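You operate a simulated robot arm through the tools that you are given. There is no shell and no other tool. Be economical: measure what you need, move in short steps, check, and stop when the job is done.

You are at the controls of a simulated two-armed robot. One attempt, no reset.

## Task
Shut down the lid press and fold the flat blue rag in half.
Fine: slide in, dial to 0 bar, air off; the rag stays on the table.

It is judged by the outcome, as a careful person would: the job done as asked, and still so three seconds after it is handed in. It fails if anything else is knocked over, pushed out of place, dropped, spilled or broken. A push-on lid holds only when it is set on centred and level and pressed home; a screw cap is set on level and turned clockwise until tight. Flat cloth is picked up by pressing the open fingertips on it (5 to 10 N) and closing them slowly along it; thin cloth reads only 2 to 8 mm in the jaws.

## Robot
Two 6-joint arms with two-finger parallel grippers on one trunk, on a base that drives. Base frame: it is fixed to the floor where the robot stands at the start and does not move with it; the origin is under the middle of the robot, x ahead of it, y to its left, z up. Units: mm, degrees, N and s.
The left shoulder is at the start at [60, 187, 1072], the right one opposite. With the tool pointing down near the work surface each hand reaches from about 260 to 620 mm from the robot's upright axis, wherever it stands, measured 20 degrees to its own side. Places, roughly: air pressure dial [600, 300, 900]; air switch [700, 400, 900]; green press button [500, 300, 900]; ink pail [1250, -500, 750]; press slide [700, 0, 800]; top of the kitting table [1000, -400, 800]. Payload 1.57 kg a hand.
The TCP of each hand is the grasp point between the finger pads, 30 mm short of the fingertips. In the tool frame z runs along the fingers and y along their closing line. Largest opening 110 mm; finger width 24, thickness 12; the body of the gripper, 48 by 112 mm, starts 78 mm behind the TCP.
Orientation is that of the tool frame in the base frame, as a unit quaternion [x, y, z, w]. With the fingers straight down and closing along the base's y, the tool's x points along the base's -x, its y along +y and its z along -z.

## Interface
- The arms move only by the tool arm_command. It takes "left_series", "right_series" or both (then of equal length, played together; a hand with none holds still); each is a list of rows, each a list of 3 entries, a list of its own where there are three numbers: the turn, a rotation vector about the base's x, y, z in degrees, then the shift along the base's x, y, z in mm, then the gripper command, from -1 (shut) to 1 (fully open), values between in proportion. In form: [[[wx, wy, wz], [tx, ty, tz], grip], ...]. A call has 1 to 8 rows; each row shifts and turns the commanded pose from where the row before left it. Rows are played at 5 a second. More than 50 mm and 8.6 degrees between two rows, or a gripper value outside its range, and nothing of the call is played. A pose out of reach is approached as far as the arm can. The call stops where the force on the tool passes 40 N (or 10 N more than at its start, if that is more) or the arm is blocked; 0.2 s more then pass. Each finger travels about 153 mm/s and halts on what it meets, pressing with about 39 N; the grip force reading is that of the motor and also rises with nothing between the fingers. The clock runs only during rows and for 0.2 s after the last one: add rows that do not move to give the fingers time. It gives the time, the measured TCP pose, the force on the tool (base axes), the opening and the grip force at its end, in the units of the frame above (readings bear some noise), with the torque about the TCP (base axes, N m) and any sound that the robot's microphone picked up, and new pictures: "views" is both (left out), scene, wrist or none (wrist: the cameras of the hands that moved).
- Cameras (640 x 400 px; columns grow to the right, rows downward): "scene" is now at [14.3, 19.8, 1613.9]; the picture's right is [0.28, -0.96, 0.00], its down [-0.74, -0.22, -0.64] and it looks along [0.61, 0.18, -0.77] (base axes); focal length 252 px, centre (320, 200). "left" rides on the left gripper at [70, -16, -141] in its tool frame; the picture's right is [0.23, 0.97, 0.00], its down [-0.86, 0.20, -0.48] and it looks along [-0.47, 0.11, 0.88] (tool axes); focal length 222 px, centre (320, 200). "right" rides on the right gripper at [70, 16, -141] in its tool frame; the picture's right is [-0.23, 0.97, 0.00], its down [-0.86, -0.20, -0.48] and it looks along [-0.47, -0.11, 0.88] (tool axes); focal length 222 px, centre (320, 200). There is no depth. A picture from a camera that has moved, and an enlarged one, comes with that camera's place and axes in the base frame and with its lens.
- lift_body(by): slides the trunk up (or, below 0, down) by that many mm; the arms and the scene camera ride with it, the base frame stays. It gives what a move gives, with no picture.
- drive_base(legs): drives the robot by 1 to 6 legs, each [ahead, left, turn to the left] in mm, mm and degrees, along the robot's own axes; the way and the turn of a leg run together, so that a leg with both is an arc; at most 1500 mm and 180 degrees a leg. The arms and the cameras ride along, it lands a little off, and it stops where it bumps. It gives what a move gives, and a new picture of the scene camera.
- turn_head(pan, tilt): turns the head with the scene camera to pan (to the left, within 86 degrees either way) and tilt (down, from -29 to 69), counted from straight ahead of the robot. It gives what a move gives, and a new picture of the scene camera.
- enlarge(camera, box): a new picture of the part [left, top, right, bottom] of that camera's present view, enlarged. No time passes.
- hand_in(): hands the job in; it is judged then, once.

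Work in short steps. Places have to be worked out from the pictures, the camera data and where the tool is seen: move nearer, look again, correct. Check each grasp and each placing, and mend what went wrong. You have 120 turns and 260 pictures in all, those below and enlarged ones among them. Open the grippers and draw the arms clear of the work before you hand the job in, unless the task says otherwise; then end with one line.

The tools are called after "Request:" by a JSON object that holds its "api" and its "payload". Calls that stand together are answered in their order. arm_command: Moves the arms, as the interface text tells. Its arguments: {"type":"object","properties":{"left_series":{"type":"array","items":{"type":"array"}},"right_series":{"type":"array","items":{"type":"array"}},"views":{"type":"string","enum":["both","scene","wrist","none"]}},"required":[]} The other tools are called the same way: lift_body (by) slides the trunk up or down; drive_base (legs) drives the base; turn_head (pan, tilt) turns the head that bears the scene camera; enlarge (camera, box) takes an enlarged picture of a part of a camera's view; hand_in () hands the job in.

At the start:

```text
t: 0.0
left_tool_pos: [424.6, 318.4, 1128.1]
left_orientation: [0.0, 1.0, 0.0, 0.0]
left_force: [0.4, 0.1, -0.1]
left_wrist_torque: [0.0, 0.01, -0.01]
left_grip_width: 109.9
left_finger_force: 0.0
right_tool_pos: [504.6, -124.1, 1163.2]
right_orientation: [0.0, 1.0, 0.0, 0.0]
right_force: [0.3, -0.6, -0.6]
right_wrist_torque: [0.01, 0.01, 0.01]
right_grip_width: 110.0
right_finger_force: 0.0
trunk travel left (down, up): [-700.0, 290.0]
robot x, y, heading: [4.4, 2.2, 0.2]
head pan, tilt: [16.3, 50.3]
```

scene: 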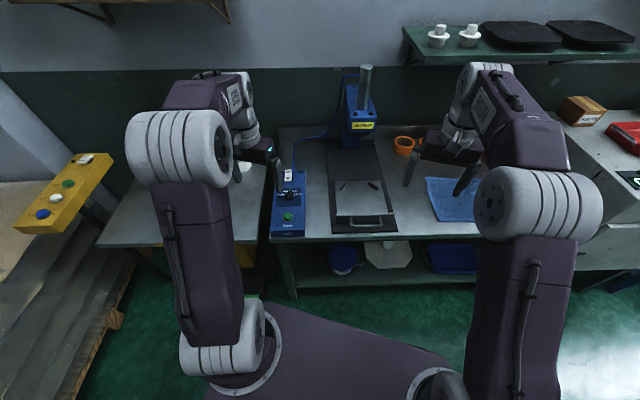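
right: 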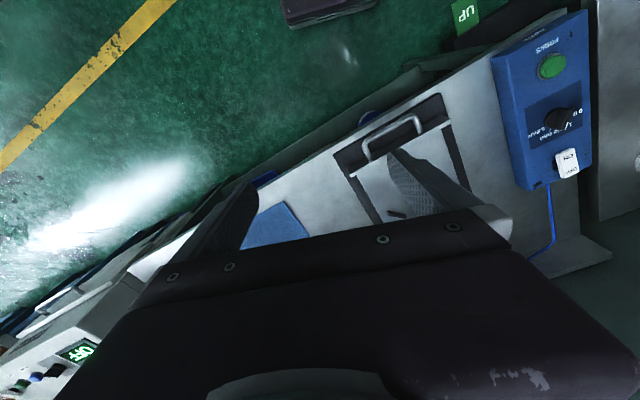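
left: 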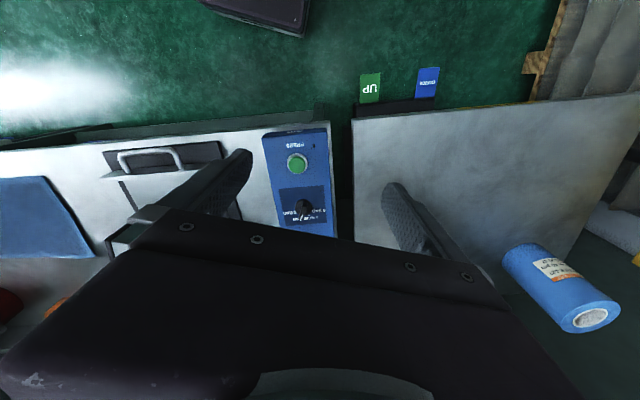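

The scene shows the blue control panel, the press slide (pulled out) and the blue rag. I take enlarged looks at each.

Request:
{"api": "enlarge", "payload": {"camera": "scene", "box": [230, 130, 410, 242]}}

Request:
{"api": "enlarge", "payload": {"camera": "scene", "box": [380, 110, 540, 230]}}

Request:
{"api": "enlarge", "payload": {"camera": "right", "box": [460, 0, 640, 220]}}

```text
3.56 times, centred on (320, 186) of scene
camera zoom: at [14.3, 19.8, 1613.9], right [0.28, -0.96, 0.0], down [-0.74, -0.22, -0.64], along [0.61, 0.18, -0.77], focal length 898 px, centre (320, 250)
```

zoom: 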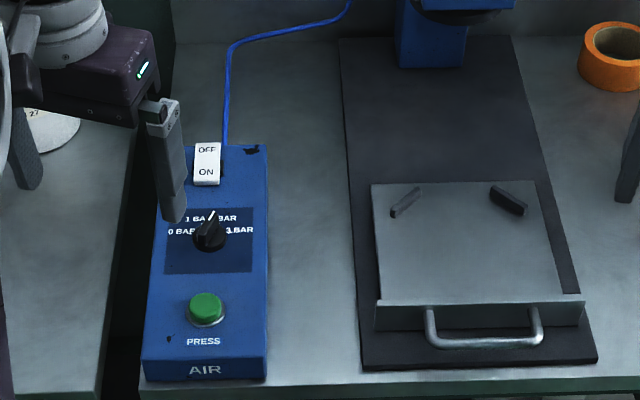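

```text
3.33 times, centred on (460, 170) of scene
camera zoom: at [14.3, 19.8, 1613.9], right [0.28, -0.96, 0.0], down [-0.74, -0.22, -0.64], along [0.61, 0.18, -0.77], focal length 842 px, centre (-147, 300)
```

zoom: 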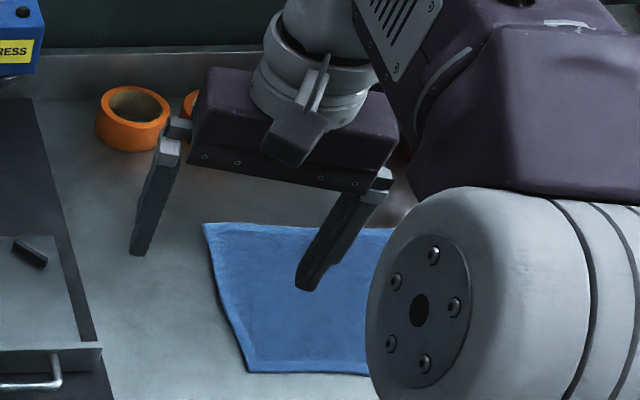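

```text
1.82 times, centred on (550, 110) of right
camera zoom: at [435.3, -107.6, 1305.2], right [0.23, 0.97, 0.0], down [0.86, -0.2, 0.48], along [0.47, -0.11, -0.88], focal length 404 px, centre (-98, 364)
```

zoom: 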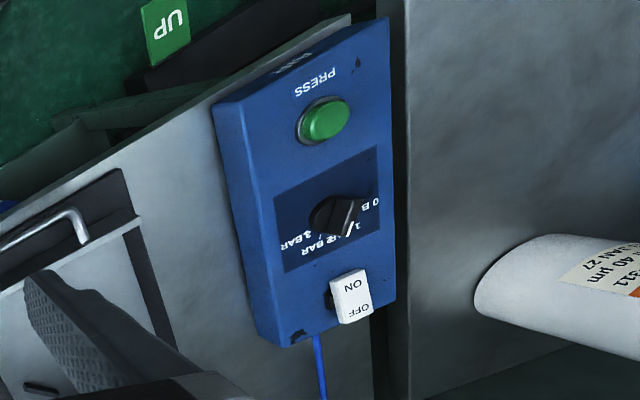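

The bench is yawed about 18° left of me. I turn to square up to it, so that pushes run along my own ahead axis, and look again.

Request:
{"api": "drive_base", "payload": {"legs": [[0, 0, 18]]}}

Request:
{"api": "turn_head", "payload": {"pan": 0, "tilt": 60}}

```text
t: 1.4
left_tool_pos: [309.1, 431.2, 1127.9]
left_orientation: [-0.152, 0.988, 0.0, 0.0]
left_force: [0.1, 0.8, 0.2]
left_wrist_torque: [0.01, -0.01, 0.0]
left_grip_width: 109.8
left_finger_force: 0.1
right_tool_pos: [520.4, 31.5, 1163.9]
right_orientation: [-0.152, 0.988, -0.001, 0.001]
right_force: [-0.3, 1.1, -0.1]
right_wrist_torque: [0.0, 0.02, 0.0]
right_grip_width: 109.7
right_finger_force: 0.1
trunk travel left (down, up): [-700.0, 290.0]
robot x, y, heading: [0.6, 1.4, 17.3]
head pan, tilt: [16.3, 50.3]
camera scene: at [7.4, 22.5, 1613.9], right [0.56, -0.83, 0.0], down [-0.64, -0.43, -0.64], along [0.53, 0.36, -0.77], focal length 252 px, centre (320, 200)
```

scene: 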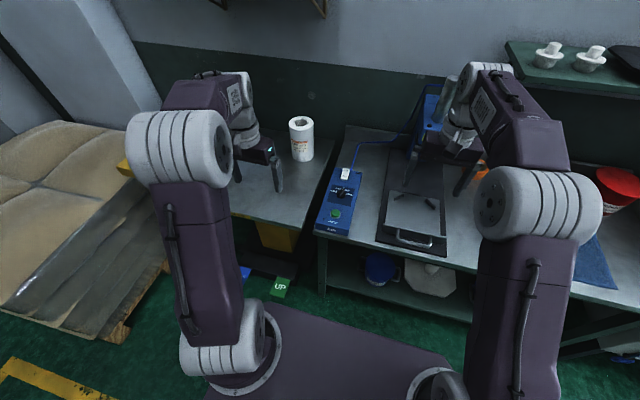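

```text
t: 2.2
left_tool_pos: [308.3, 431.3, 1128.4]
left_orientation: [-0.151, 0.988, 0.0, 0.0]
left_force: [-0.7, -0.4, -0.9]
left_wrist_torque: [0.0, -0.01, -0.01]
left_grip_width: 110.1
left_finger_force: 0.0
right_tool_pos: [520.4, 33.2, 1163.5]
right_orientation: [-0.152, 0.988, 0.0, 0.0]
right_force: [0.1, -0.1, -0.1]
right_wrist_torque: [0.01, 0.0, 0.0]
right_grip_width: 109.9
right_finger_force: 0.1
trunk travel left (down, up): [-700.0, 290.0]
robot x, y, heading: [4.6, 1.7, 17.6]
head pan, tilt: [0.0, 60.0]
camera scene: at [6.9, 0.5, 1601.7], right [0.3, -0.95, 0.0], down [-0.83, -0.26, -0.5], along [0.48, 0.15, -0.87], focal length 252 px, centre (320, 200)
```

scene: 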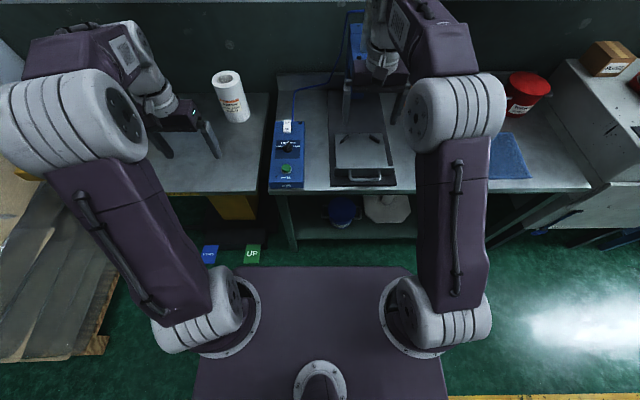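

I'm now squared up; the dial is ~650 ahead and ~120 left, the slide handle ~550 ahead and ~170 right. I drive ahead in small amounts to bring them well inside reach.

Request:
{"api": "drive_base", "payload": {"legs": [[130, 0, 0.4]]}}

```text
t: 3.4
left_tool_pos: [425.2, 472.2, 1127.8]
left_orientation: [-0.158, 0.987, 0.0, 0.0]
left_force: [0.9, 0.4, 0.3]
left_wrist_torque: [0.0, -0.01, 0.0]
left_grip_width: 109.9
left_finger_force: 0.2
right_tool_pos: [639.2, 77.1, 1165.2]
right_orientation: [-0.157, 0.988, 0.0, 0.0]
right_force: [0.0, -1.2, 0.8]
right_wrist_torque: [0.02, 0.02, -0.01]
right_grip_width: 109.9
right_finger_force: 0.1
trunk travel left (down, up): [-700.0, 290.0]
robot x, y, heading: [121.8, 39.5, 18.1]
head pan, tilt: [0.0, 60.0]
camera scene: at [127.0, 38.8, 1601.7], right [0.31, -0.95, 0.0], down [-0.82, -0.27, -0.5], along [0.48, 0.16, -0.87], focal length 252 px, centre (320, 200)
```

scene: 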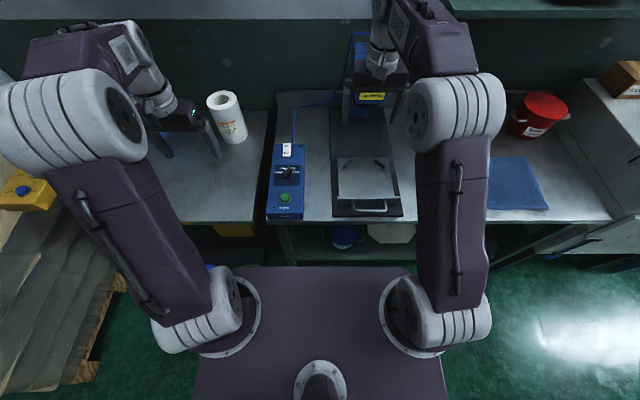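

I enlarge the panel and slide now that they're closer.

Request:
{"api": "enlarge", "payload": {"camera": "scene", "box": [255, 130, 325, 225]}}

Request:
{"api": "enlarge", "payload": {"camera": "scene", "box": [315, 70, 425, 225]}}

```text
4.21 times, centred on (290, 178) of scene
camera zoom: at [127.0, 38.8, 1601.7], right [0.31, -0.95, 0.0], down [-0.82, -0.27, -0.5], along [0.48, 0.16, -0.87], focal length 1063 px, centre (446, 295)
```

zoom: 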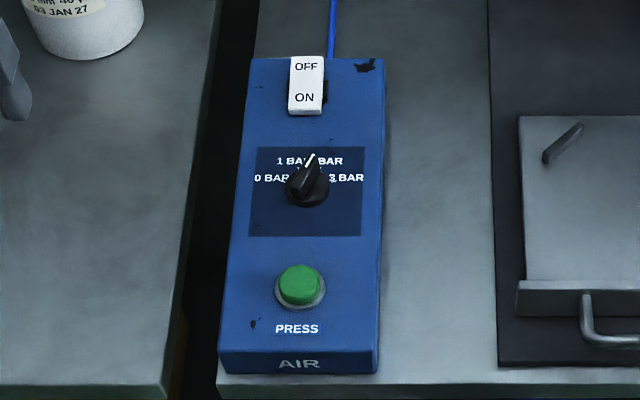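

```text
2.58 times, centred on (370, 148) of scene
camera zoom: at [127.0, 38.8, 1601.7], right [0.31, -0.95, 0.0], down [-0.82, -0.27, -0.5], along [0.48, 0.16, -0.87], focal length 652 px, centre (191, 336)
```

zoom: 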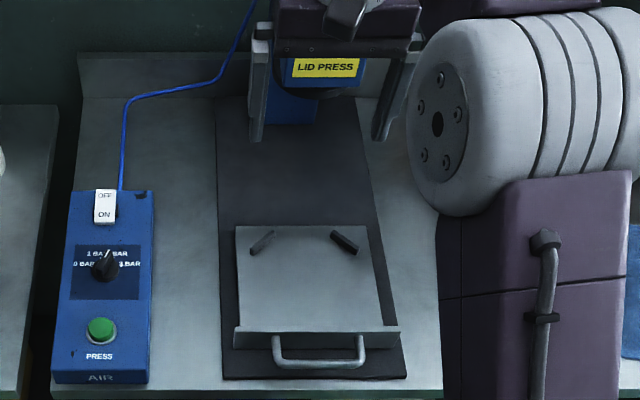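

Right hand: draw back to in front of the slide handle and lower to ~z 940 for a look with its wrist camera.

Request:
{"api": "arm_command", "payload": {"right_series": [[[0, 0, 0], [-33, -28.3, 0], 1], [[0, 0, 0], [-33, -28.3, 0], 1], [[0, 0, 0], [-33, -28.3, 0], 1], [[0, 0, 0], [0, 0, -45], 1], [[0, 0, 0], [0, 0, -45], 1], [[0, 0, 0], [0, 0, -45], 0.6], [[0, 0, 0], [0, 0, -45], 0.6], [[0, 0, 0], [0, 0, -45], 0.6]]}}

```text
t: 5.2
left_tool_pos: [427.8, 472.9, 1126.8]
left_orientation: [-0.158, 0.987, 0.0, -0.001]
left_force: [1.1, -0.5, -0.6]
left_wrist_torque: [0.02, -0.01, -0.02]
left_grip_width: 110.2
left_finger_force: 0.0
right_tool_pos: [542.5, -8.7, 937.7]
right_orientation: [-0.157, 0.988, 0.0, -0.001]
right_force: [0.4, -0.3, 0.3]
right_wrist_torque: [-0.03, -0.04, -0.02]
right_grip_width: 87.8
right_finger_force: 0.1
trunk travel left (down, up): [-700.0, 290.0]
robot x, y, heading: [119.9, 38.3, 18.0]
head pan, tilt: [0.0, 60.0]
camera scene: at [130.0, 39.7, 1601.7], right [0.31, -0.95, 0.0], down [-0.82, -0.27, -0.5], along [0.47, 0.15, -0.87], focal length 252 px, centre (320, 200)
camera right: at [471.8, -13.0, 1079.3], right [-0.09, 1.0, 0.0], down [0.88, 0.08, 0.48], along [0.48, 0.04, -0.88], focal length 222 px, centre (320, 200)
```

scene: 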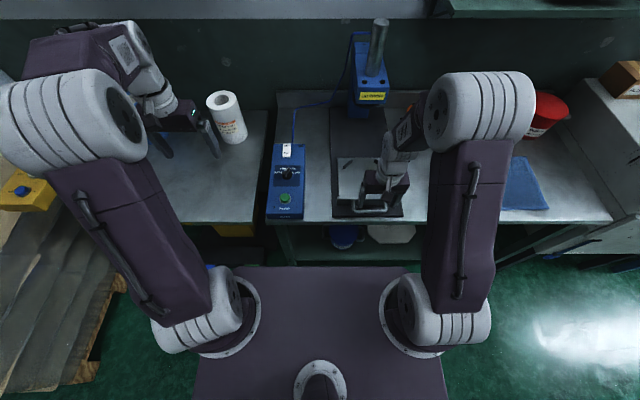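
right: 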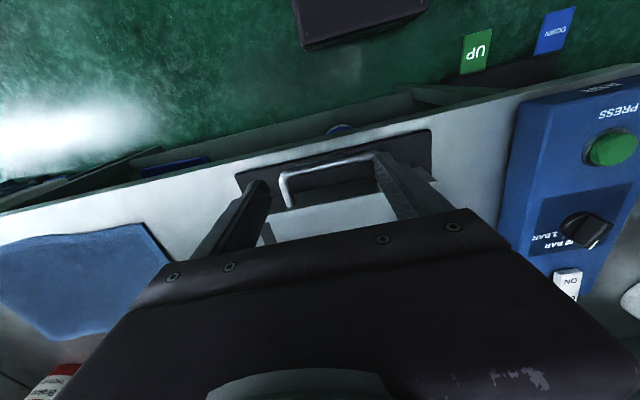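

Handle bar is about at (558, 4, 830), spanning ~108 mm along the bench. I draw back 30 mm, narrow the fingers to ~70, and lower to tip height ~815 in front of it.

Request:
{"api": "arm_command", "payload": {"right_series": [[[0, 0, 0], [-31, -1.7, 0], 0.27], [[0, 0, 0], [0, 0, -46], 0.27], [[0, 0, 0], [0, 0, -44], 0.27], [[0, 0, 0], [0, 0, 0], 0.27]]}}

Request:
{"api": "enlarge", "payload": {"camera": "scene", "box": [320, 130, 420, 230]}}

```text
t: 6.2
left_tool_pos: [425.2, 473.0, 1128.4]
left_orientation: [-0.158, 0.987, 0.0, 0.001]
left_force: [-0.1, -0.2, -0.5]
left_wrist_torque: [0.0, 0.01, 0.03]
left_grip_width: 110.2
left_finger_force: 0.0
right_tool_pos: [509.1, -9.8, 845.4]
right_orientation: [-0.157, 0.988, 0.0, 0.0]
right_force: [-0.5, -0.4, -0.4]
right_wrist_torque: [0.02, -0.03, -0.02]
right_grip_width: 69.8
right_finger_force: 0.0
trunk travel left (down, up): [-700.0, 290.0]
robot x, y, heading: [122.8, 38.8, 18.0]
head pan, tilt: [0.0, 60.0]
camera scene: at [127.0, 39.1, 1601.7], right [0.31, -0.95, 0.0], down [-0.82, -0.27, -0.5], along [0.48, 0.16, -0.87], focal length 252 px, centre (320, 200)
camera right: at [436.8, -15.2, 987.3], right [-0.09, 1.0, 0.0], down [0.87, 0.08, 0.48], along [0.48, 0.04, -0.88], focal length 222 px, centre (320, 200)
```

scene: 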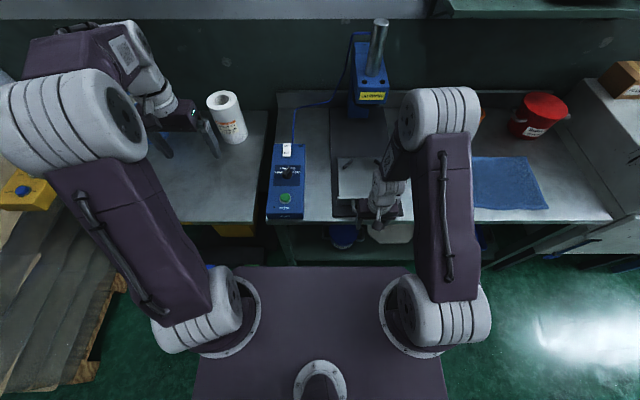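
right: 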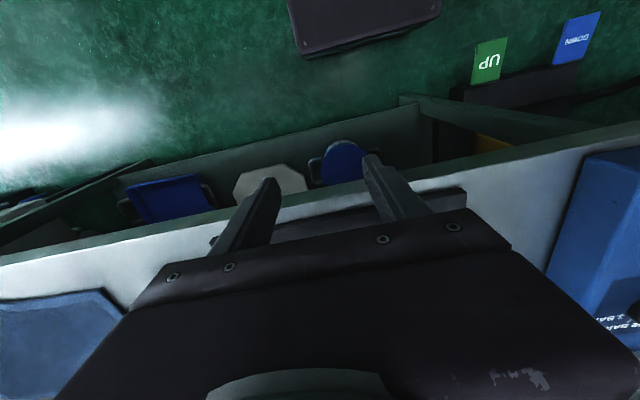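

```text
4.00 times, centred on (370, 180) of scene
camera zoom: at [127.0, 39.1, 1601.7], right [0.31, -0.95, 0.0], down [-0.82, -0.27, -0.5], along [0.48, 0.16, -0.87], focal length 1010 px, centre (120, 280)
```

zoom: 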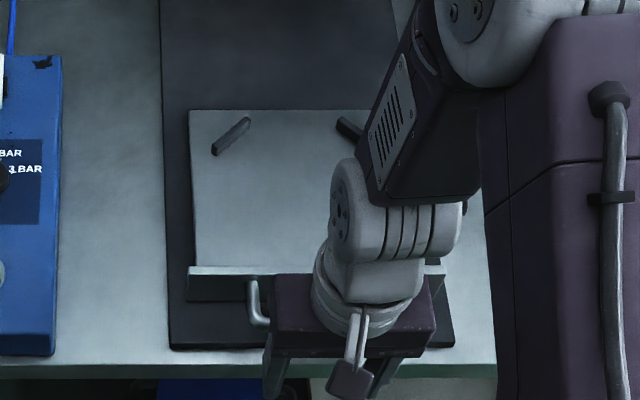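

Hand is centred on the handle with tips at 815. Push ahead slowly along the bench direction.

Request:
{"api": "arm_command", "payload": {"right_series": [[[0, 0, 0], [14.3, 4.6, 0], 0.27], [[0, 0, 0], [14.3, 4.6, 0], 0.27], [[0, 0, 0], [14.3, 4.6, 0], 0.27], [[0, 0, 0], [14.3, 4.6, 0], 0.27], [[0, 0, 0], [14.3, 4.6, 0], 0.27]]}}

```text
t: 7.4
left_tool_pos: [425.7, 473.7, 1127.6]
left_orientation: [-0.156, 0.988, 0.0, 0.0]
left_force: [-0.8, 0.5, 0.2]
left_wrist_torque: [0.01, 0.04, 0.03]
left_grip_width: 110.1
left_finger_force: 0.1
right_tool_pos: [582.0, 12.2, 846.4]
right_orientation: [-0.157, 0.988, 0.0, 0.0]
right_force: [-2.2, -0.2, 0.7]
right_wrist_torque: [-0.09, -0.01, -0.08]
right_grip_width: 69.6
right_finger_force: 0.1
trunk travel left (down, up): [-700.0, 290.0]
robot x, y, heading: [121.7, 36.7, 18.0]
head pan, tilt: [0.0, 60.0]
camera scene: at [128.6, 39.3, 1601.7], right [0.31, -0.95, 0.0], down [-0.82, -0.27, -0.5], along [0.48, 0.15, -0.87], focal length 252 px, centre (320, 200)
camera right: at [510.2, 7.5, 988.7], right [-0.09, 1.0, 0.0], down [0.88, 0.08, 0.48], along [0.48, 0.04, -0.88], focal length 222 px, centre (320, 200)
```

scene: 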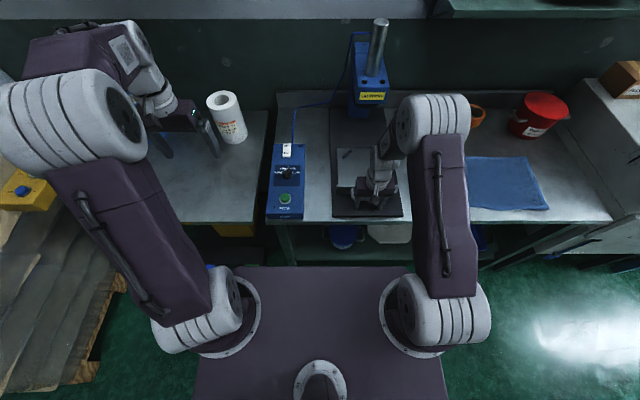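
right: 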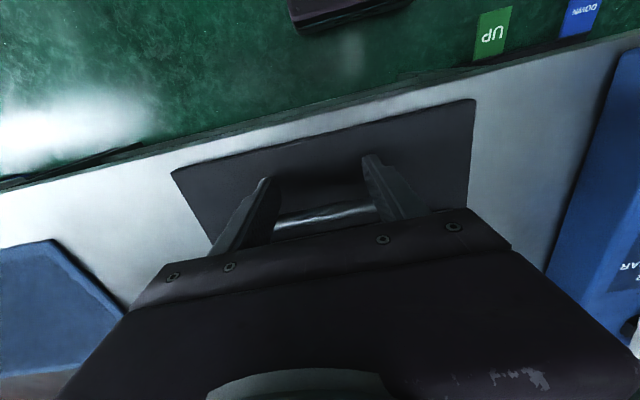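

The bar is at the fingers and the slide moves easily (about 2 N). I continue pushing.

Request:
{"api": "arm_command", "payload": {"right_series": [[[0, 0, 0], [19, 6.2, 0], 0.27], [[0, 0, 0], [19, 6.2, 0], 0.27], [[0, 0, 0], [19, 6.2, 0], 0.27], [[0, 0, 0], [19, 6.2, 0], 0.27], [[0, 0, 0], [19, 6.2, 0], 0.27]]}}

```text
t: 8.6
left_tool_pos: [426.8, 473.7, 1127.1]
left_orientation: [-0.158, 0.987, 0.001, 0.0]
left_force: [0.9, -0.3, -0.2]
left_wrist_torque: [-0.02, 0.0, -0.01]
left_grip_width: 109.8
left_finger_force: 0.0
right_tool_pos: [676.9, 45.6, 847.7]
right_orientation: [-0.157, 0.988, 0.0, 0.001]
right_force: [-0.9, -0.5, 0.5]
right_wrist_torque: [-0.05, 0.0, -0.07]
right_grip_width: 70.2
right_finger_force: 0.0
trunk travel left (down, up): [-700.0, 290.0]
robot x, y, heading: [125.6, 36.2, 18.1]
head pan, tilt: [0.0, 60.0]
camera scene: at [129.0, 39.5, 1601.7], right [0.31, -0.95, 0.0], down [-0.82, -0.27, -0.5], along [0.48, 0.15, -0.87], focal length 252 px, centre (320, 200)
camera right: at [607.5, 40.6, 990.3], right [-0.09, 1.0, 0.0], down [0.87, 0.08, 0.48], along [0.48, 0.04, -0.88], focal length 222 px, centre (320, 200)
```

scene: 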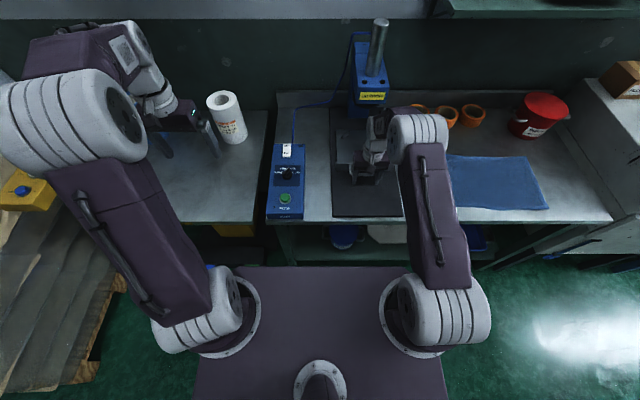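
right: 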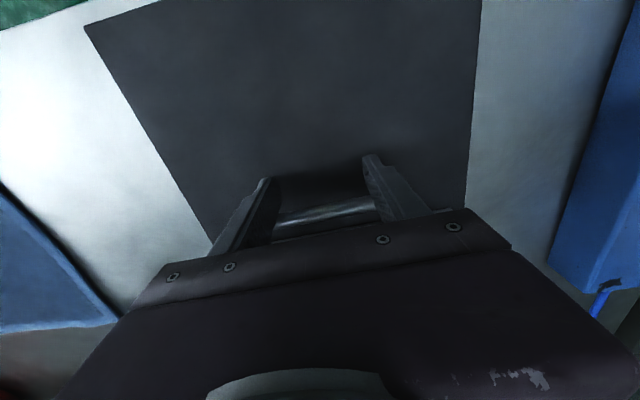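

Still smooth. Continue, smaller amounts, watching for the end stop.

Request:
{"api": "arm_command", "payload": {"right_series": [[[0, 0, 0], [14.3, 4.65, 0], 0.27], [[0, 0, 0], [14.3, 4.65, 0], 0.27], [[0, 0, 0], [14.3, 4.65, 0], 0.27], [[0, 0, 0], [14.3, 4.65, 0], 0.27]]}}

Request:
{"api": "enlarge", "payload": {"camera": "scene", "box": [310, 30, 430, 220]}}

```text
t: 9.6
left_tool_pos: [426.8, 472.5, 1127.4]
left_orientation: [-0.157, 0.988, 0.0, 0.0]
left_force: [1.5, 0.6, 0.4]
left_wrist_torque: [-0.03, 0.0, -0.02]
left_grip_width: 109.6
left_finger_force: 0.1
right_tool_pos: [735.3, 62.5, 847.5]
right_orientation: [-0.157, 0.988, 0.0, -0.001]
right_force: [-2.3, -0.9, 0.3]
right_wrist_torque: [-0.04, -0.01, -0.07]
right_grip_width: 69.6
right_finger_force: 0.0
trunk travel left (down, up): [-700.0, 290.0]
robot x, y, heading: [125.7, 37.1, 17.8]
head pan, tilt: [0.0, 60.0]
camera scene: at [128.9, 39.3, 1601.7], right [0.31, -0.95, 0.0], down [-0.82, -0.27, -0.5], along [0.48, 0.15, -0.87], focal length 252 px, centre (320, 200)
camera right: at [663.4, 57.8, 989.6], right [-0.09, 1.0, 0.0], down [0.88, 0.08, 0.48], along [0.48, 0.04, -0.88], focal length 222 px, centre (320, 200)
```

scene: 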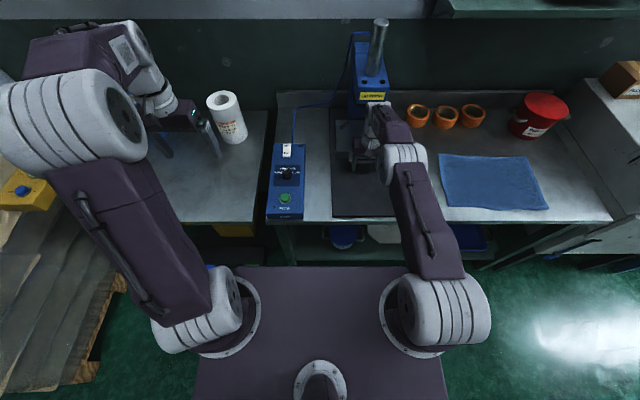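
right: 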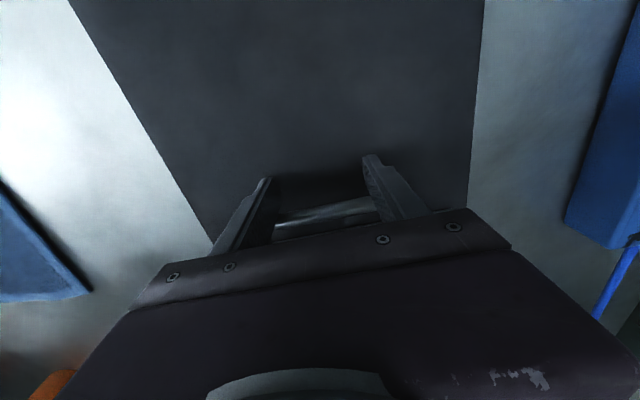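

```text
2.11 times, centred on (370, 125) of scene
camera zoom: at [128.9, 39.3, 1601.7], right [0.31, -0.95, 0.0], down [-0.82, -0.27, -0.5], along [0.48, 0.15, -0.87], focal length 532 px, centre (215, 358)
```

zoom: 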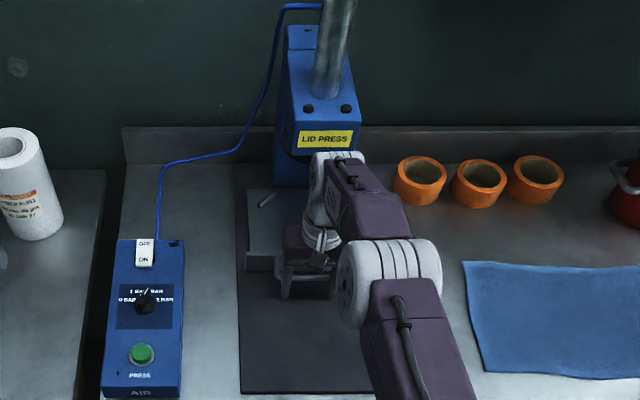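

The back of the slide is nearing the press column; I push on in 10 mm rows until it stops.

Request:
{"api": "arm_command", "payload": {"right_series": [[[0, 0, 0], [9.5, 3.1, 0], 0.27], [[0, 0, 0], [9.5, 3.1, 0], 0.27], [[0, 0, 0], [9.5, 3.1, 0], 0.27], [[0, 0, 0], [9.5, 3.1, 0], 0.27]]}}

Request:
{"api": "enlarge", "payload": {"camera": "scene", "box": [320, 60, 420, 200]}}

```text
t: 10.6
left_tool_pos: [426.7, 473.6, 1126.5]
left_orientation: [-0.157, 0.988, 0.0, 0.0]
left_force: [0.3, 0.0, -0.3]
left_wrist_torque: [0.0, 0.01, -0.01]
left_grip_width: 109.7
left_finger_force: 0.1
right_tool_pos: [738.5, 63.6, 849.9]
right_orientation: [-0.157, 0.988, 0.0, 0.0]
right_force: [-0.8, -0.3, 0.1]
right_wrist_torque: [0.04, -0.05, -0.04]
right_grip_width: 70.0
right_finger_force: 0.0
right hand out of reach, approached as far as the arm can: row 1, 2, 3, 4
trunk travel left (down, up): [-700.0, 290.0]
robot x, y, heading: [120.5, 41.3, 17.9]
head pan, tilt: [0.0, 60.0]
camera scene: at [128.8, 39.3, 1601.7], right [0.31, -0.95, 0.0], down [-0.82, -0.27, -0.5], along [0.48, 0.15, -0.87], focal length 252 px, centre (320, 200)
camera right: at [668.0, 59.1, 992.1], right [-0.09, 1.0, 0.0], down [0.88, 0.08, 0.48], along [0.48, 0.04, -0.88], focal length 222 px, centre (320, 200)
```

scene: 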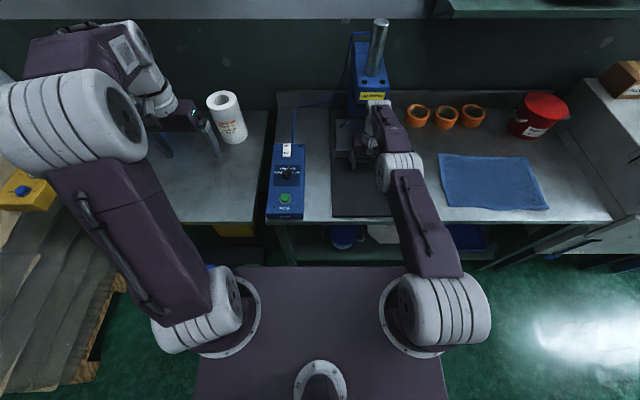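
right: 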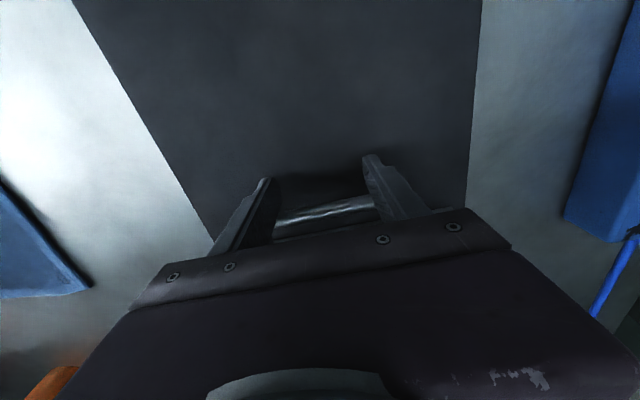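

```text
2.86 times, centred on (370, 130) of scene
camera zoom: at [128.8, 39.3, 1601.7], right [0.31, -0.95, 0.0], down [-0.82, -0.27, -0.5], along [0.48, 0.15, -0.87], focal length 721 px, centre (177, 400)
```

zoom: 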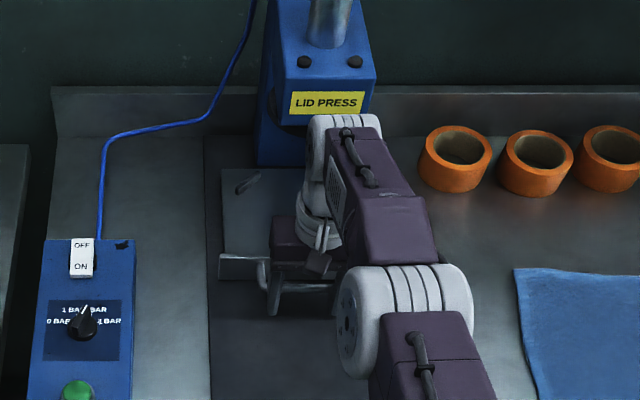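

The arm is out of reach. I back the hand off the handle, then drive the base forward 70 mm.

Request:
{"api": "arm_command", "payload": {"right_series": [[[0, 0, 0], [-38, -12.4, 0], 0.27], [[0, 0, 0], [-38, -12.4, 0], 0.27], [[0, 0, 0], [-38, -12.4, 0], 0.27], [[0, 0, 0], [0, 0, 0], 0.27]], "views": "none"}}

Request:
{"api": "drive_base", "payload": {"legs": [[70, 0, 0]]}}

```text
t: 11.6
left_tool_pos: [426.9, 472.7, 1128.0]
left_orientation: [-0.157, 0.988, -0.001, 0.0]
left_force: [-0.3, 0.2, 0.1]
left_wrist_torque: [-0.03, -0.02, 0.0]
left_grip_width: 110.0
left_finger_force: 0.1
right_tool_pos: [627.7, 25.7, 850.0]
right_orientation: [-0.157, 0.988, 0.0, 0.001]
right_force: [-0.2, -1.0, 0.7]
right_wrist_torque: [0.0, -0.03, 0.02]
right_grip_width: 69.7
right_finger_force: 0.1
trunk travel left (down, up): [-700.0, 290.0]
robot x, y, heading: [120.9, 37.4, 18.0]
head pan, tilt: [0.0, 60.0]
```

```text
t: 12.7
left_tool_pos: [491.4, 495.1, 1128.8]
left_orientation: [-0.158, 0.988, -0.001, 0.0]
left_force: [0.3, 0.0, 0.4]
left_wrist_torque: [-0.01, 0.01, 0.01]
left_grip_width: 110.2
left_finger_force: 0.0
right_tool_pos: [691.3, 47.8, 849.1]
right_orientation: [-0.157, 0.988, 0.0, 0.001]
right_force: [0.7, -0.2, 0.4]
right_wrist_torque: [0.05, 0.0, 0.0]
right_grip_width: 70.0
right_finger_force: 0.1
trunk travel left (down, up): [-700.0, 290.0]
robot x, y, heading: [188.2, 60.6, 18.1]
head pan, tilt: [0.0, 60.0]
camera scene: at [193.6, 60.5, 1601.7], right [0.31, -0.95, 0.0], down [-0.82, -0.27, -0.5], along [0.48, 0.16, -0.87], focal length 252 px, centre (320, 200)
```

scene: 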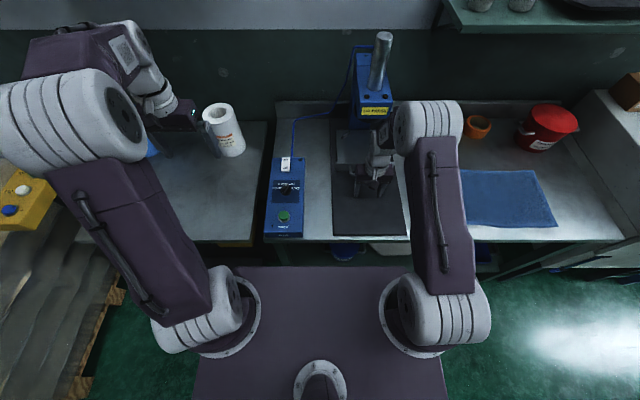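

Push again, in steps past the earlier point, until force rises.

Request:
{"api": "arm_command", "payload": {"right_series": [[[0, 0, 0], [19, 6.2, -2], 0.27], [[0, 0, 0], [19, 6.2, -2], 0.27], [[0, 0, 0], [9.5, 3.1, 0], 0.27], [[0, 0, 0], [9.5, 3.1, 0], 0.27], [[0, 0, 0], [9.5, 3.1, 0], 0.27], [[0, 0, 0], [9.5, 3.1, 0], 0.27]]}}

Request:
{"api": "enlarge", "payload": {"camera": "scene", "box": [320, 70, 420, 210]}}

```text
t: 13.9
left_tool_pos: [489.5, 494.8, 1130.0]
left_orientation: [-0.157, 0.988, 0.001, 0.001]
left_force: [0.3, 0.0, -0.3]
left_wrist_torque: [0.03, 0.05, -0.04]
left_grip_width: 110.1
left_finger_force: 0.1
right_tool_pos: [746.0, 64.2, 844.8]
right_orientation: [-0.154, 0.988, -0.002, -0.016]
right_force: [-18.8, -9.0, 19.8]
right_wrist_torque: [-0.02, -0.38, -0.58]
right_grip_width: 69.6
right_finger_force: 0.0
trunk travel left (down, up): [-700.0, 290.0]
robot x, y, heading: [188.9, 57.8, 18.0]
head pan, tilt: [0.0, 60.0]
stopped in row 5 (right hand): the force on the tool passed its limit (the readings are from after the stop); the commanded pose is now the measured one
camera scene: at [190.3, 60.6, 1602.3], right [0.31, -0.95, 0.0], down [-0.82, -0.27, -0.5], along [0.48, 0.15, -0.86], focal length 252 px, centre (320, 200)
camera right: at [678.2, 61.0, 987.8], right [-0.08, 1.0, -0.01], down [0.89, 0.07, 0.45], along [0.45, 0.03, -0.89], focal length 222 px, centre (320, 200)
```

scene: 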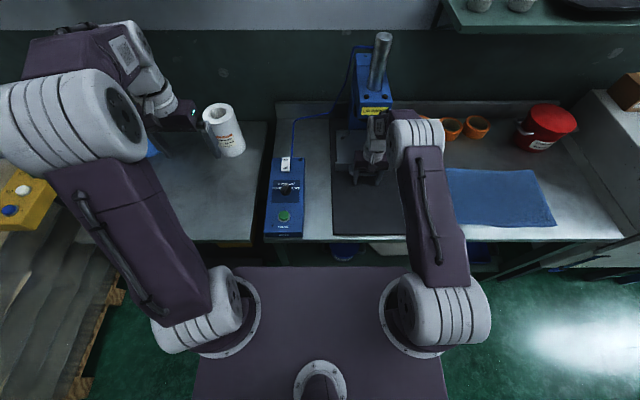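
right: 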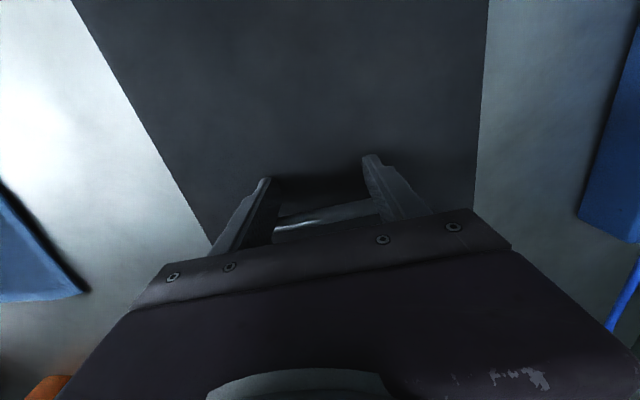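

```text
2.86 times, centred on (370, 140) of scene
camera zoom: at [190.3, 60.6, 1602.3], right [0.31, -0.95, 0.0], down [-0.82, -0.27, -0.5], along [0.48, 0.15, -0.86], focal length 721 px, centre (177, 371)
```

zoom: 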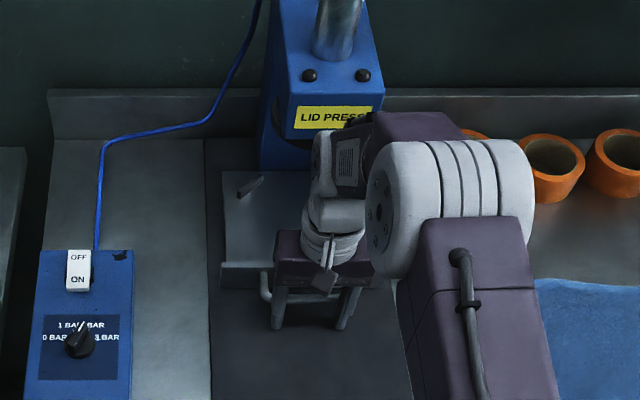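

Force rose with the slide's back edge against the column. I back the hand off and look at the slide's state unobstructed.

Request:
{"api": "arm_command", "payload": {"right_series": [[[0, 0, 0], [-24, -8, 0], 0.27], [[0, 0, 0], [-38, -12.4, 20], 0.27], [[0, 0, 0], [-30, -25, 40], 0.27], [[0, 0, 0], [0, -40, 20], 0.27], [[0, 0, 0], [0, -45, 20], 0.27], [[0, 0, 0], [0, -45, 20], 0.27], [[0, 0, 0], [0, -45, 0], 0.27]]}}

Request:
{"api": "enlarge", "payload": {"camera": "scene", "box": [320, 70, 420, 210]}}

```text
refused: row 3 steps farther than a row can; nothing moved
```

```text
2.86 times, centred on (370, 140) of scene
camera zoom: at [190.3, 60.6, 1602.3], right [0.31, -0.95, 0.0], down [-0.82, -0.27, -0.5], along [0.48, 0.15, -0.86], focal length 721 px, centre (177, 371)
```

zoom: 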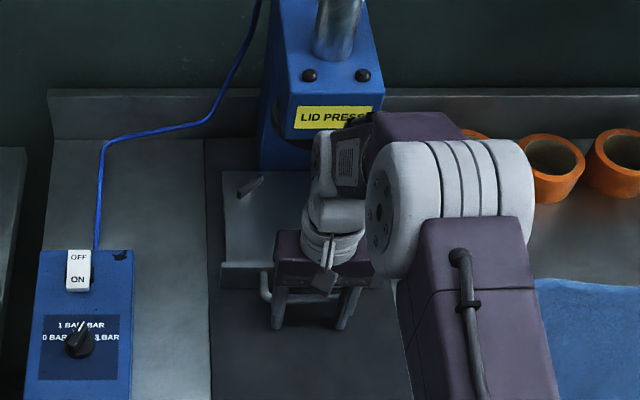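

Row 3 was too long; I repeat it with shorter rows.

Request:
{"api": "arm_command", "payload": {"right_series": [[[0, 0, 0], [-24, -8, 0], 0.27], [[0, 0, 0], [-38, -12.4, 20], 0.27], [[0, 0, 0], [-25, -20, 35], 0.27], [[0, 0, 0], [0, -40, 20], 0.27], [[0, 0, 0], [0, -45, 20], 0.27], [[0, 0, 0], [0, -45, 20], 0.27], [[0, 0, 0], [0, -45, 0], 0.27]], "views": "scene"}}

Request:
{"api": "enlarge", "payload": {"camera": "scene", "box": [320, 70, 420, 210]}}

```text
t: 15.5
left_tool_pos: [493.3, 492.8, 1129.7]
left_orientation: [-0.158, 0.987, 0.001, 0.0]
left_force: [-0.1, -0.3, 0.5]
left_wrist_torque: [0.01, 0.01, 0.01]
left_grip_width: 109.8
left_finger_force: 0.1
right_tool_pos: [662.1, -152.6, 956.3]
right_orientation: [-0.155, 0.988, -0.001, -0.013]
right_force: [-0.4, -0.4, -0.2]
right_wrist_torque: [0.04, 0.04, -0.01]
right_grip_width: 69.8
right_finger_force: 0.1
trunk travel left (down, up): [-700.0, 290.0]
robot x, y, heading: [186.6, 59.3, 18.0]
head pan, tilt: [0.0, 60.0]
camera scene: at [195.2, 58.8, 1601.7], right [0.31, -0.95, 0.0], down [-0.82, -0.27, -0.5], along [0.47, 0.16, -0.87], focal length 252 px, centre (320, 200)
```

scene: 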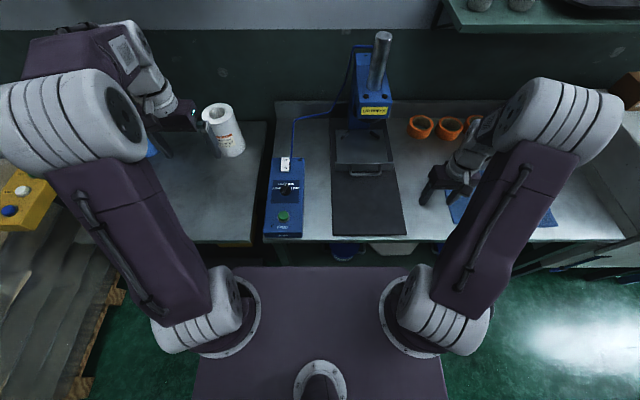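

```text
2.86 times, centred on (370, 140) of scene
camera zoom: at [195.2, 58.8, 1601.7], right [0.31, -0.95, 0.0], down [-0.82, -0.27, -0.5], along [0.47, 0.16, -0.87], focal length 721 px, centre (177, 371)
```

zoom: 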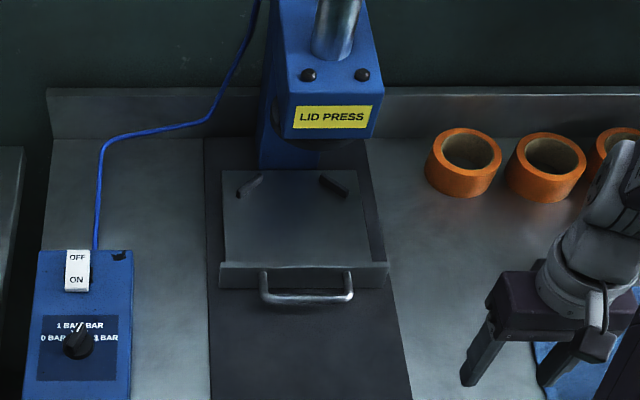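

I zoom closely on the gap between slide back and column to judge whether it's at the stop.

Request:
{"api": "enlarge", "payload": {"camera": "scene", "box": [340, 85, 400, 145]}}

```text
6.67 times, centred on (370, 115) of scene
camera zoom: at [195.2, 58.8, 1601.7], right [0.31, -0.95, 0.0], down [-0.82, -0.27, -0.5], along [0.47, 0.16, -0.87], focal length 1683 px, centre (-13, 767)
```

zoom: 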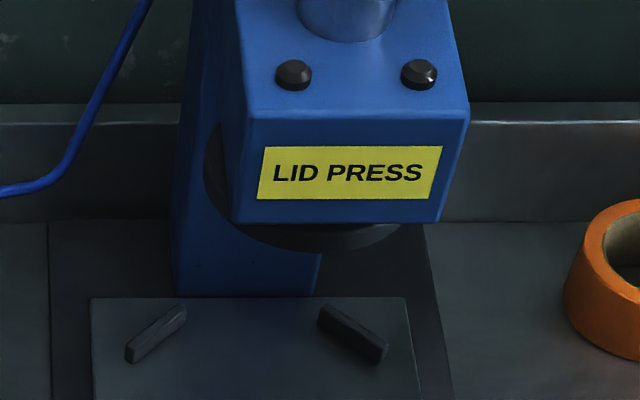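

The slide's back edge meets the column foot and it stopped hard after ~214 mm: it's in. Now the panel; I zoom on it from the current place.

Request:
{"api": "enlarge", "payload": {"camera": "scene", "box": [255, 145, 315, 245]}}

Request:
{"api": "enlarge", "payload": {"camera": "left", "box": [180, 0, 420, 250]}}

```text
4.00 times, centred on (285, 195) of scene
camera zoom: at [195.2, 58.8, 1601.7], right [0.31, -0.95, 0.0], down [-0.82, -0.27, -0.5], along [0.47, 0.16, -0.87], focal length 1010 px, centre (460, 220)
```

zoom: 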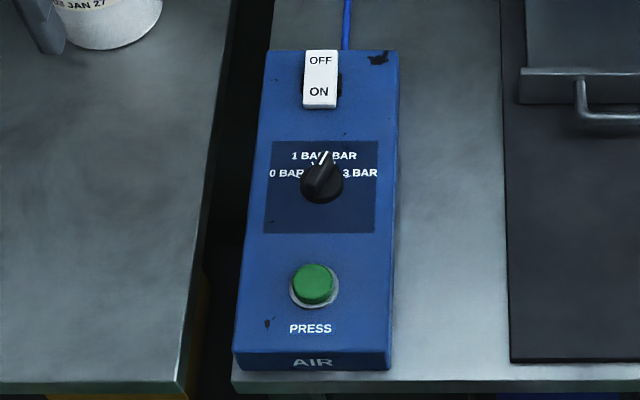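

```text
1.60 times, centred on (300, 125) of left
camera zoom: at [432.5, 456.1, 1270.0], right [-0.52, 0.86, 0.0], down [0.75, 0.45, 0.48], along [0.41, 0.25, -0.88], focal length 355 px, centre (352, 320)
```

zoom: 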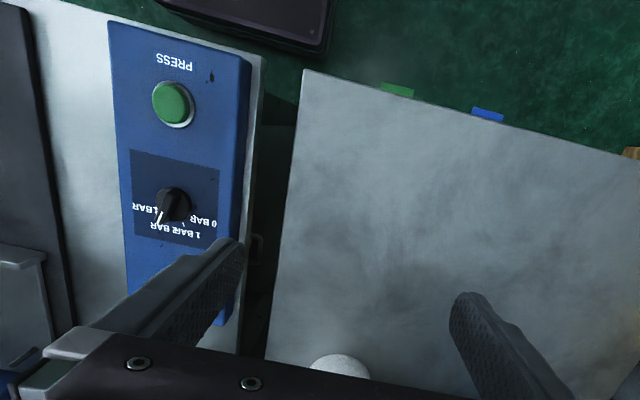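

Triangulating, the knob is at about (605, 321, 848) and the rocker near (716, 369, 840). I zoom in on the dial for its angle.

Request:
{"api": "enlarge", "payload": {"camera": "left", "box": [255, 85, 330, 160]}}

Request:
{"api": "enlarge", "payload": {"camera": "scene", "box": [270, 150, 302, 200]}}

```text
5.33 times, centred on (292, 122) of left
camera zoom: at [432.5, 456.1, 1270.0], right [-0.52, 0.86, 0.0], down [0.75, 0.45, 0.48], along [0.41, 0.25, -0.88], focal length 1185 px, centre (467, 613)
```

zoom: 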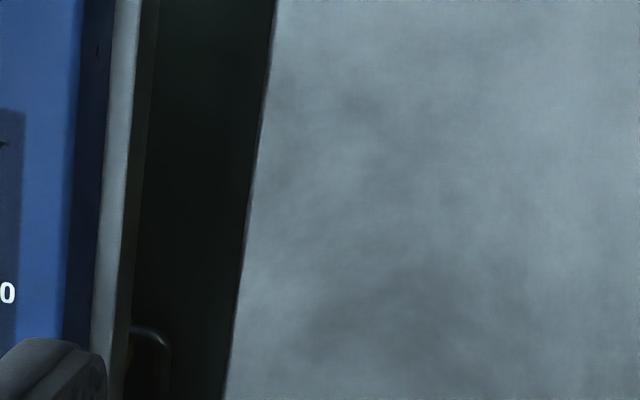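

```text
8.00 times, centred on (286, 175) of scene
camera zoom: at [195.2, 58.8, 1601.7], right [0.31, -0.95, 0.0], down [-0.82, -0.27, -0.5], along [0.47, 0.16, -0.87], focal length 2020 px, centre (592, 400)
```

zoom: 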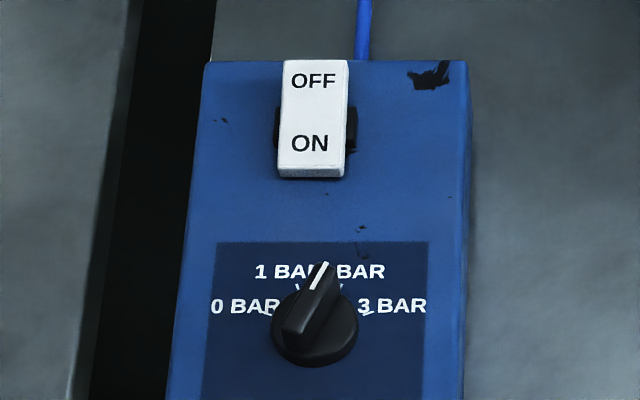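

The dial reads 2 bar (bar pointing ~22° right of ahead); 0 is about 97° counter-clockwise. I bring the left hand over the knob with the fingers yawed to straddle the bar.

Request:
{"api": "arm_command", "payload": {"left_series": [[[0, 0, -4.4], [22.6, -34.6, 0], 0.2], [[0, 0, -4.4], [22.6, -34.6, 0], 0.2], [[0, 0, -4.4], [22.6, -34.6, 0], 0.2], [[0, 0, -4.4], [22.6, -34.6, 0], 0.2], [[0, 0, -4.4], [22.6, -34.6, 0], 0.2], [[0, 0, 0], [0, 0, -45], 0.2], [[0, 0, 0], [0, 0, -45], 0.2], [[0, 0, 0], [0, 0, -45], 0.2]]}}

Request:
{"api": "enlarge", "payload": {"camera": "left", "box": [200, 60, 440, 220]}}

```text
t: 17.3
left_tool_pos: [605.4, 320.2, 991.2]
left_orientation: [0.035, 0.999, 0.0, 0.0]
left_force: [0.8, 0.4, 0.9]
left_wrist_torque: [-0.02, 0.02, 0.05]
left_grip_width: 65.9
left_finger_force: 0.1
right_tool_pos: [661.6, -152.1, 957.6]
right_orientation: [-0.155, 0.988, -0.002, -0.014]
right_force: [0.3, -0.7, 0.2]
right_wrist_torque: [0.05, 0.0, 0.01]
right_grip_width: 69.8
right_finger_force: 0.0
trunk travel left (down, up): [-700.0, 290.0]
robot x, y, heading: [186.6, 60.5, 18.2]
head pan, tilt: [0.0, 60.0]
camera scene: at [195.5, 60.9, 1601.7], right [0.31, -0.95, 0.0], down [-0.82, -0.27, -0.5], along [0.47, 0.15, -0.87], focal length 252 px, centre (320, 200)
camera left: at [535.6, 308.8, 1134.3], right [-0.16, 0.99, 0.0], down [0.87, 0.14, 0.48], along [0.47, 0.08, -0.88], focal length 222 px, centre (320, 200)
```

scene: 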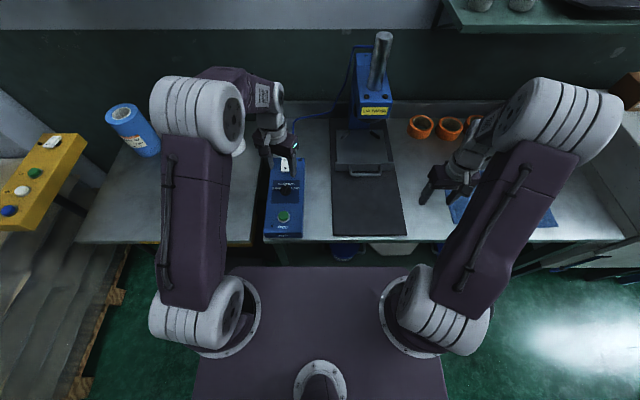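
left: 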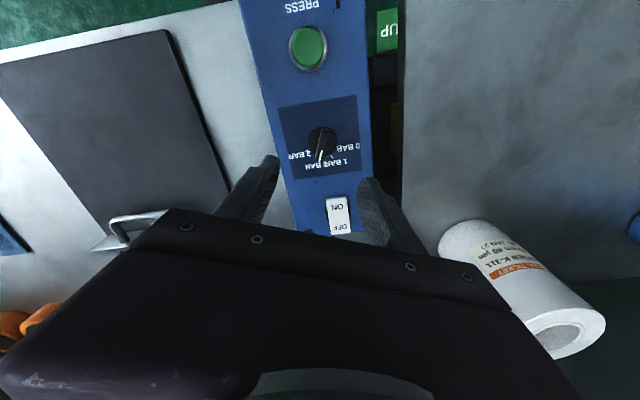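

```text
2.50 times, centred on (320, 140) of left
camera zoom: at [535.6, 308.8, 1134.3], right [-0.16, 0.99, 0.0], down [0.87, 0.14, 0.48], along [0.47, 0.08, -0.88], focal length 555 px, centre (320, 350)
```

zoom: 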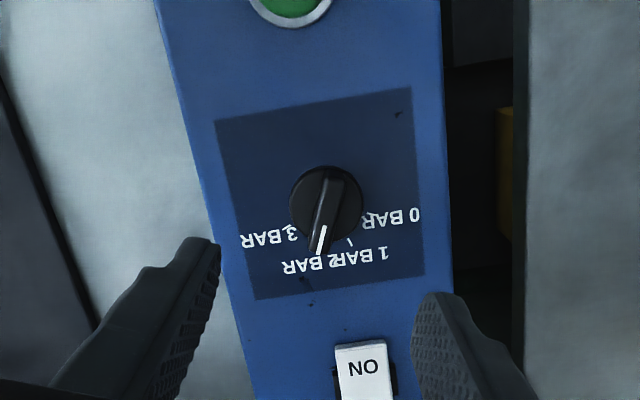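

Knob centre at about (604, 323), bar near 0° base yaw. I correct by 3 mm and 3°, and descend to TCP z 873 with the fingers straddling it.

Request:
{"api": "arm_command", "payload": {"left_series": [[[0, 0, 3], [-1, 3, -40], 0.2], [[0, 0, 0], [0, 0, -40], 0.2], [[0, 0, 0], [0, 0, -25], 0.2], [[0, 0, 0], [0, 0, -13], 0.2]]}}

Request:
{"api": "enlarge", "payload": {"camera": "left", "box": [220, 100, 440, 240]}}

```text
t: 18.3
left_tool_pos: [606.4, 321.1, 875.4]
left_orientation: [0.008, 1.0, 0.0, 0.002]
left_force: [0.4, 0.4, 3.8]
left_wrist_torque: [-0.21, 0.0, 0.03]
left_grip_width: 65.6
left_finger_force: 0.1
right_tool_pos: [661.4, -151.3, 957.8]
right_orientation: [-0.155, 0.988, -0.002, -0.013]
right_force: [-0.6, 0.5, -0.2]
right_wrist_torque: [0.01, 0.0, -0.01]
right_grip_width: 69.9
right_finger_force: 0.1
trunk travel left (down, up): [-700.0, 290.0]
robot x, y, heading: [188.5, 58.5, 18.1]
head pan, tilt: [0.0, 60.0]
camera scene: at [193.0, 60.2, 1601.9], right [0.31, -0.95, 0.0], down [-0.82, -0.27, -0.5], along [0.48, 0.16, -0.87], focal length 252 px, centre (320, 200)
camera left: at [536.7, 307.9, 1016.6], right [-0.21, 0.98, 0.0], down [0.86, 0.19, 0.48], along [0.47, 0.1, -0.88], focal length 222 px, centre (320, 200)
```

scene: 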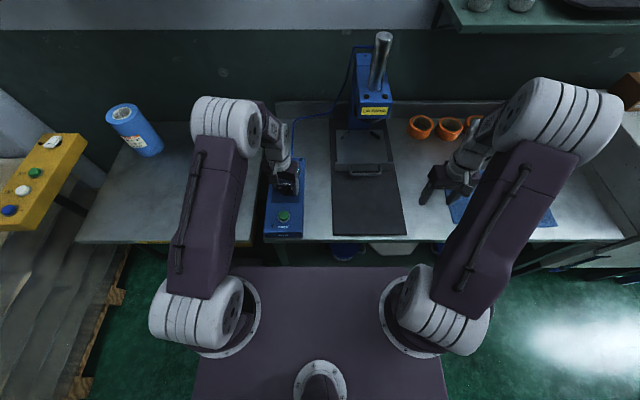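
left: 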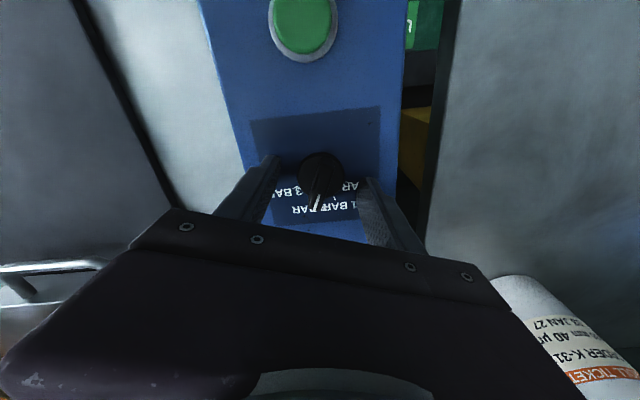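

```text
2.86 times, centred on (330, 170) of left
camera zoom: at [536.7, 307.9, 1016.6], right [-0.21, 0.98, 0.0], down [0.86, 0.19, 0.48], along [0.47, 0.1, -0.88], focal length 635 px, centre (291, 286)
```

zoom: 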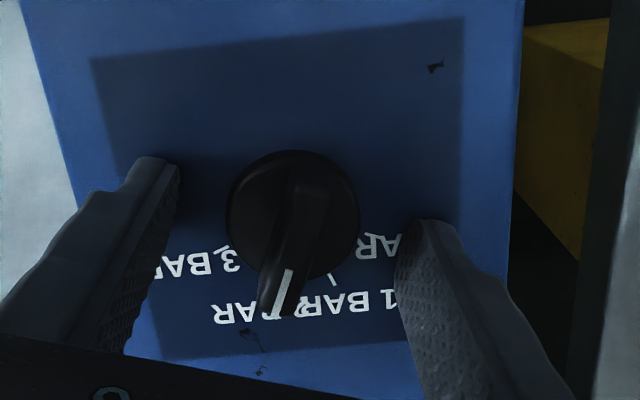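

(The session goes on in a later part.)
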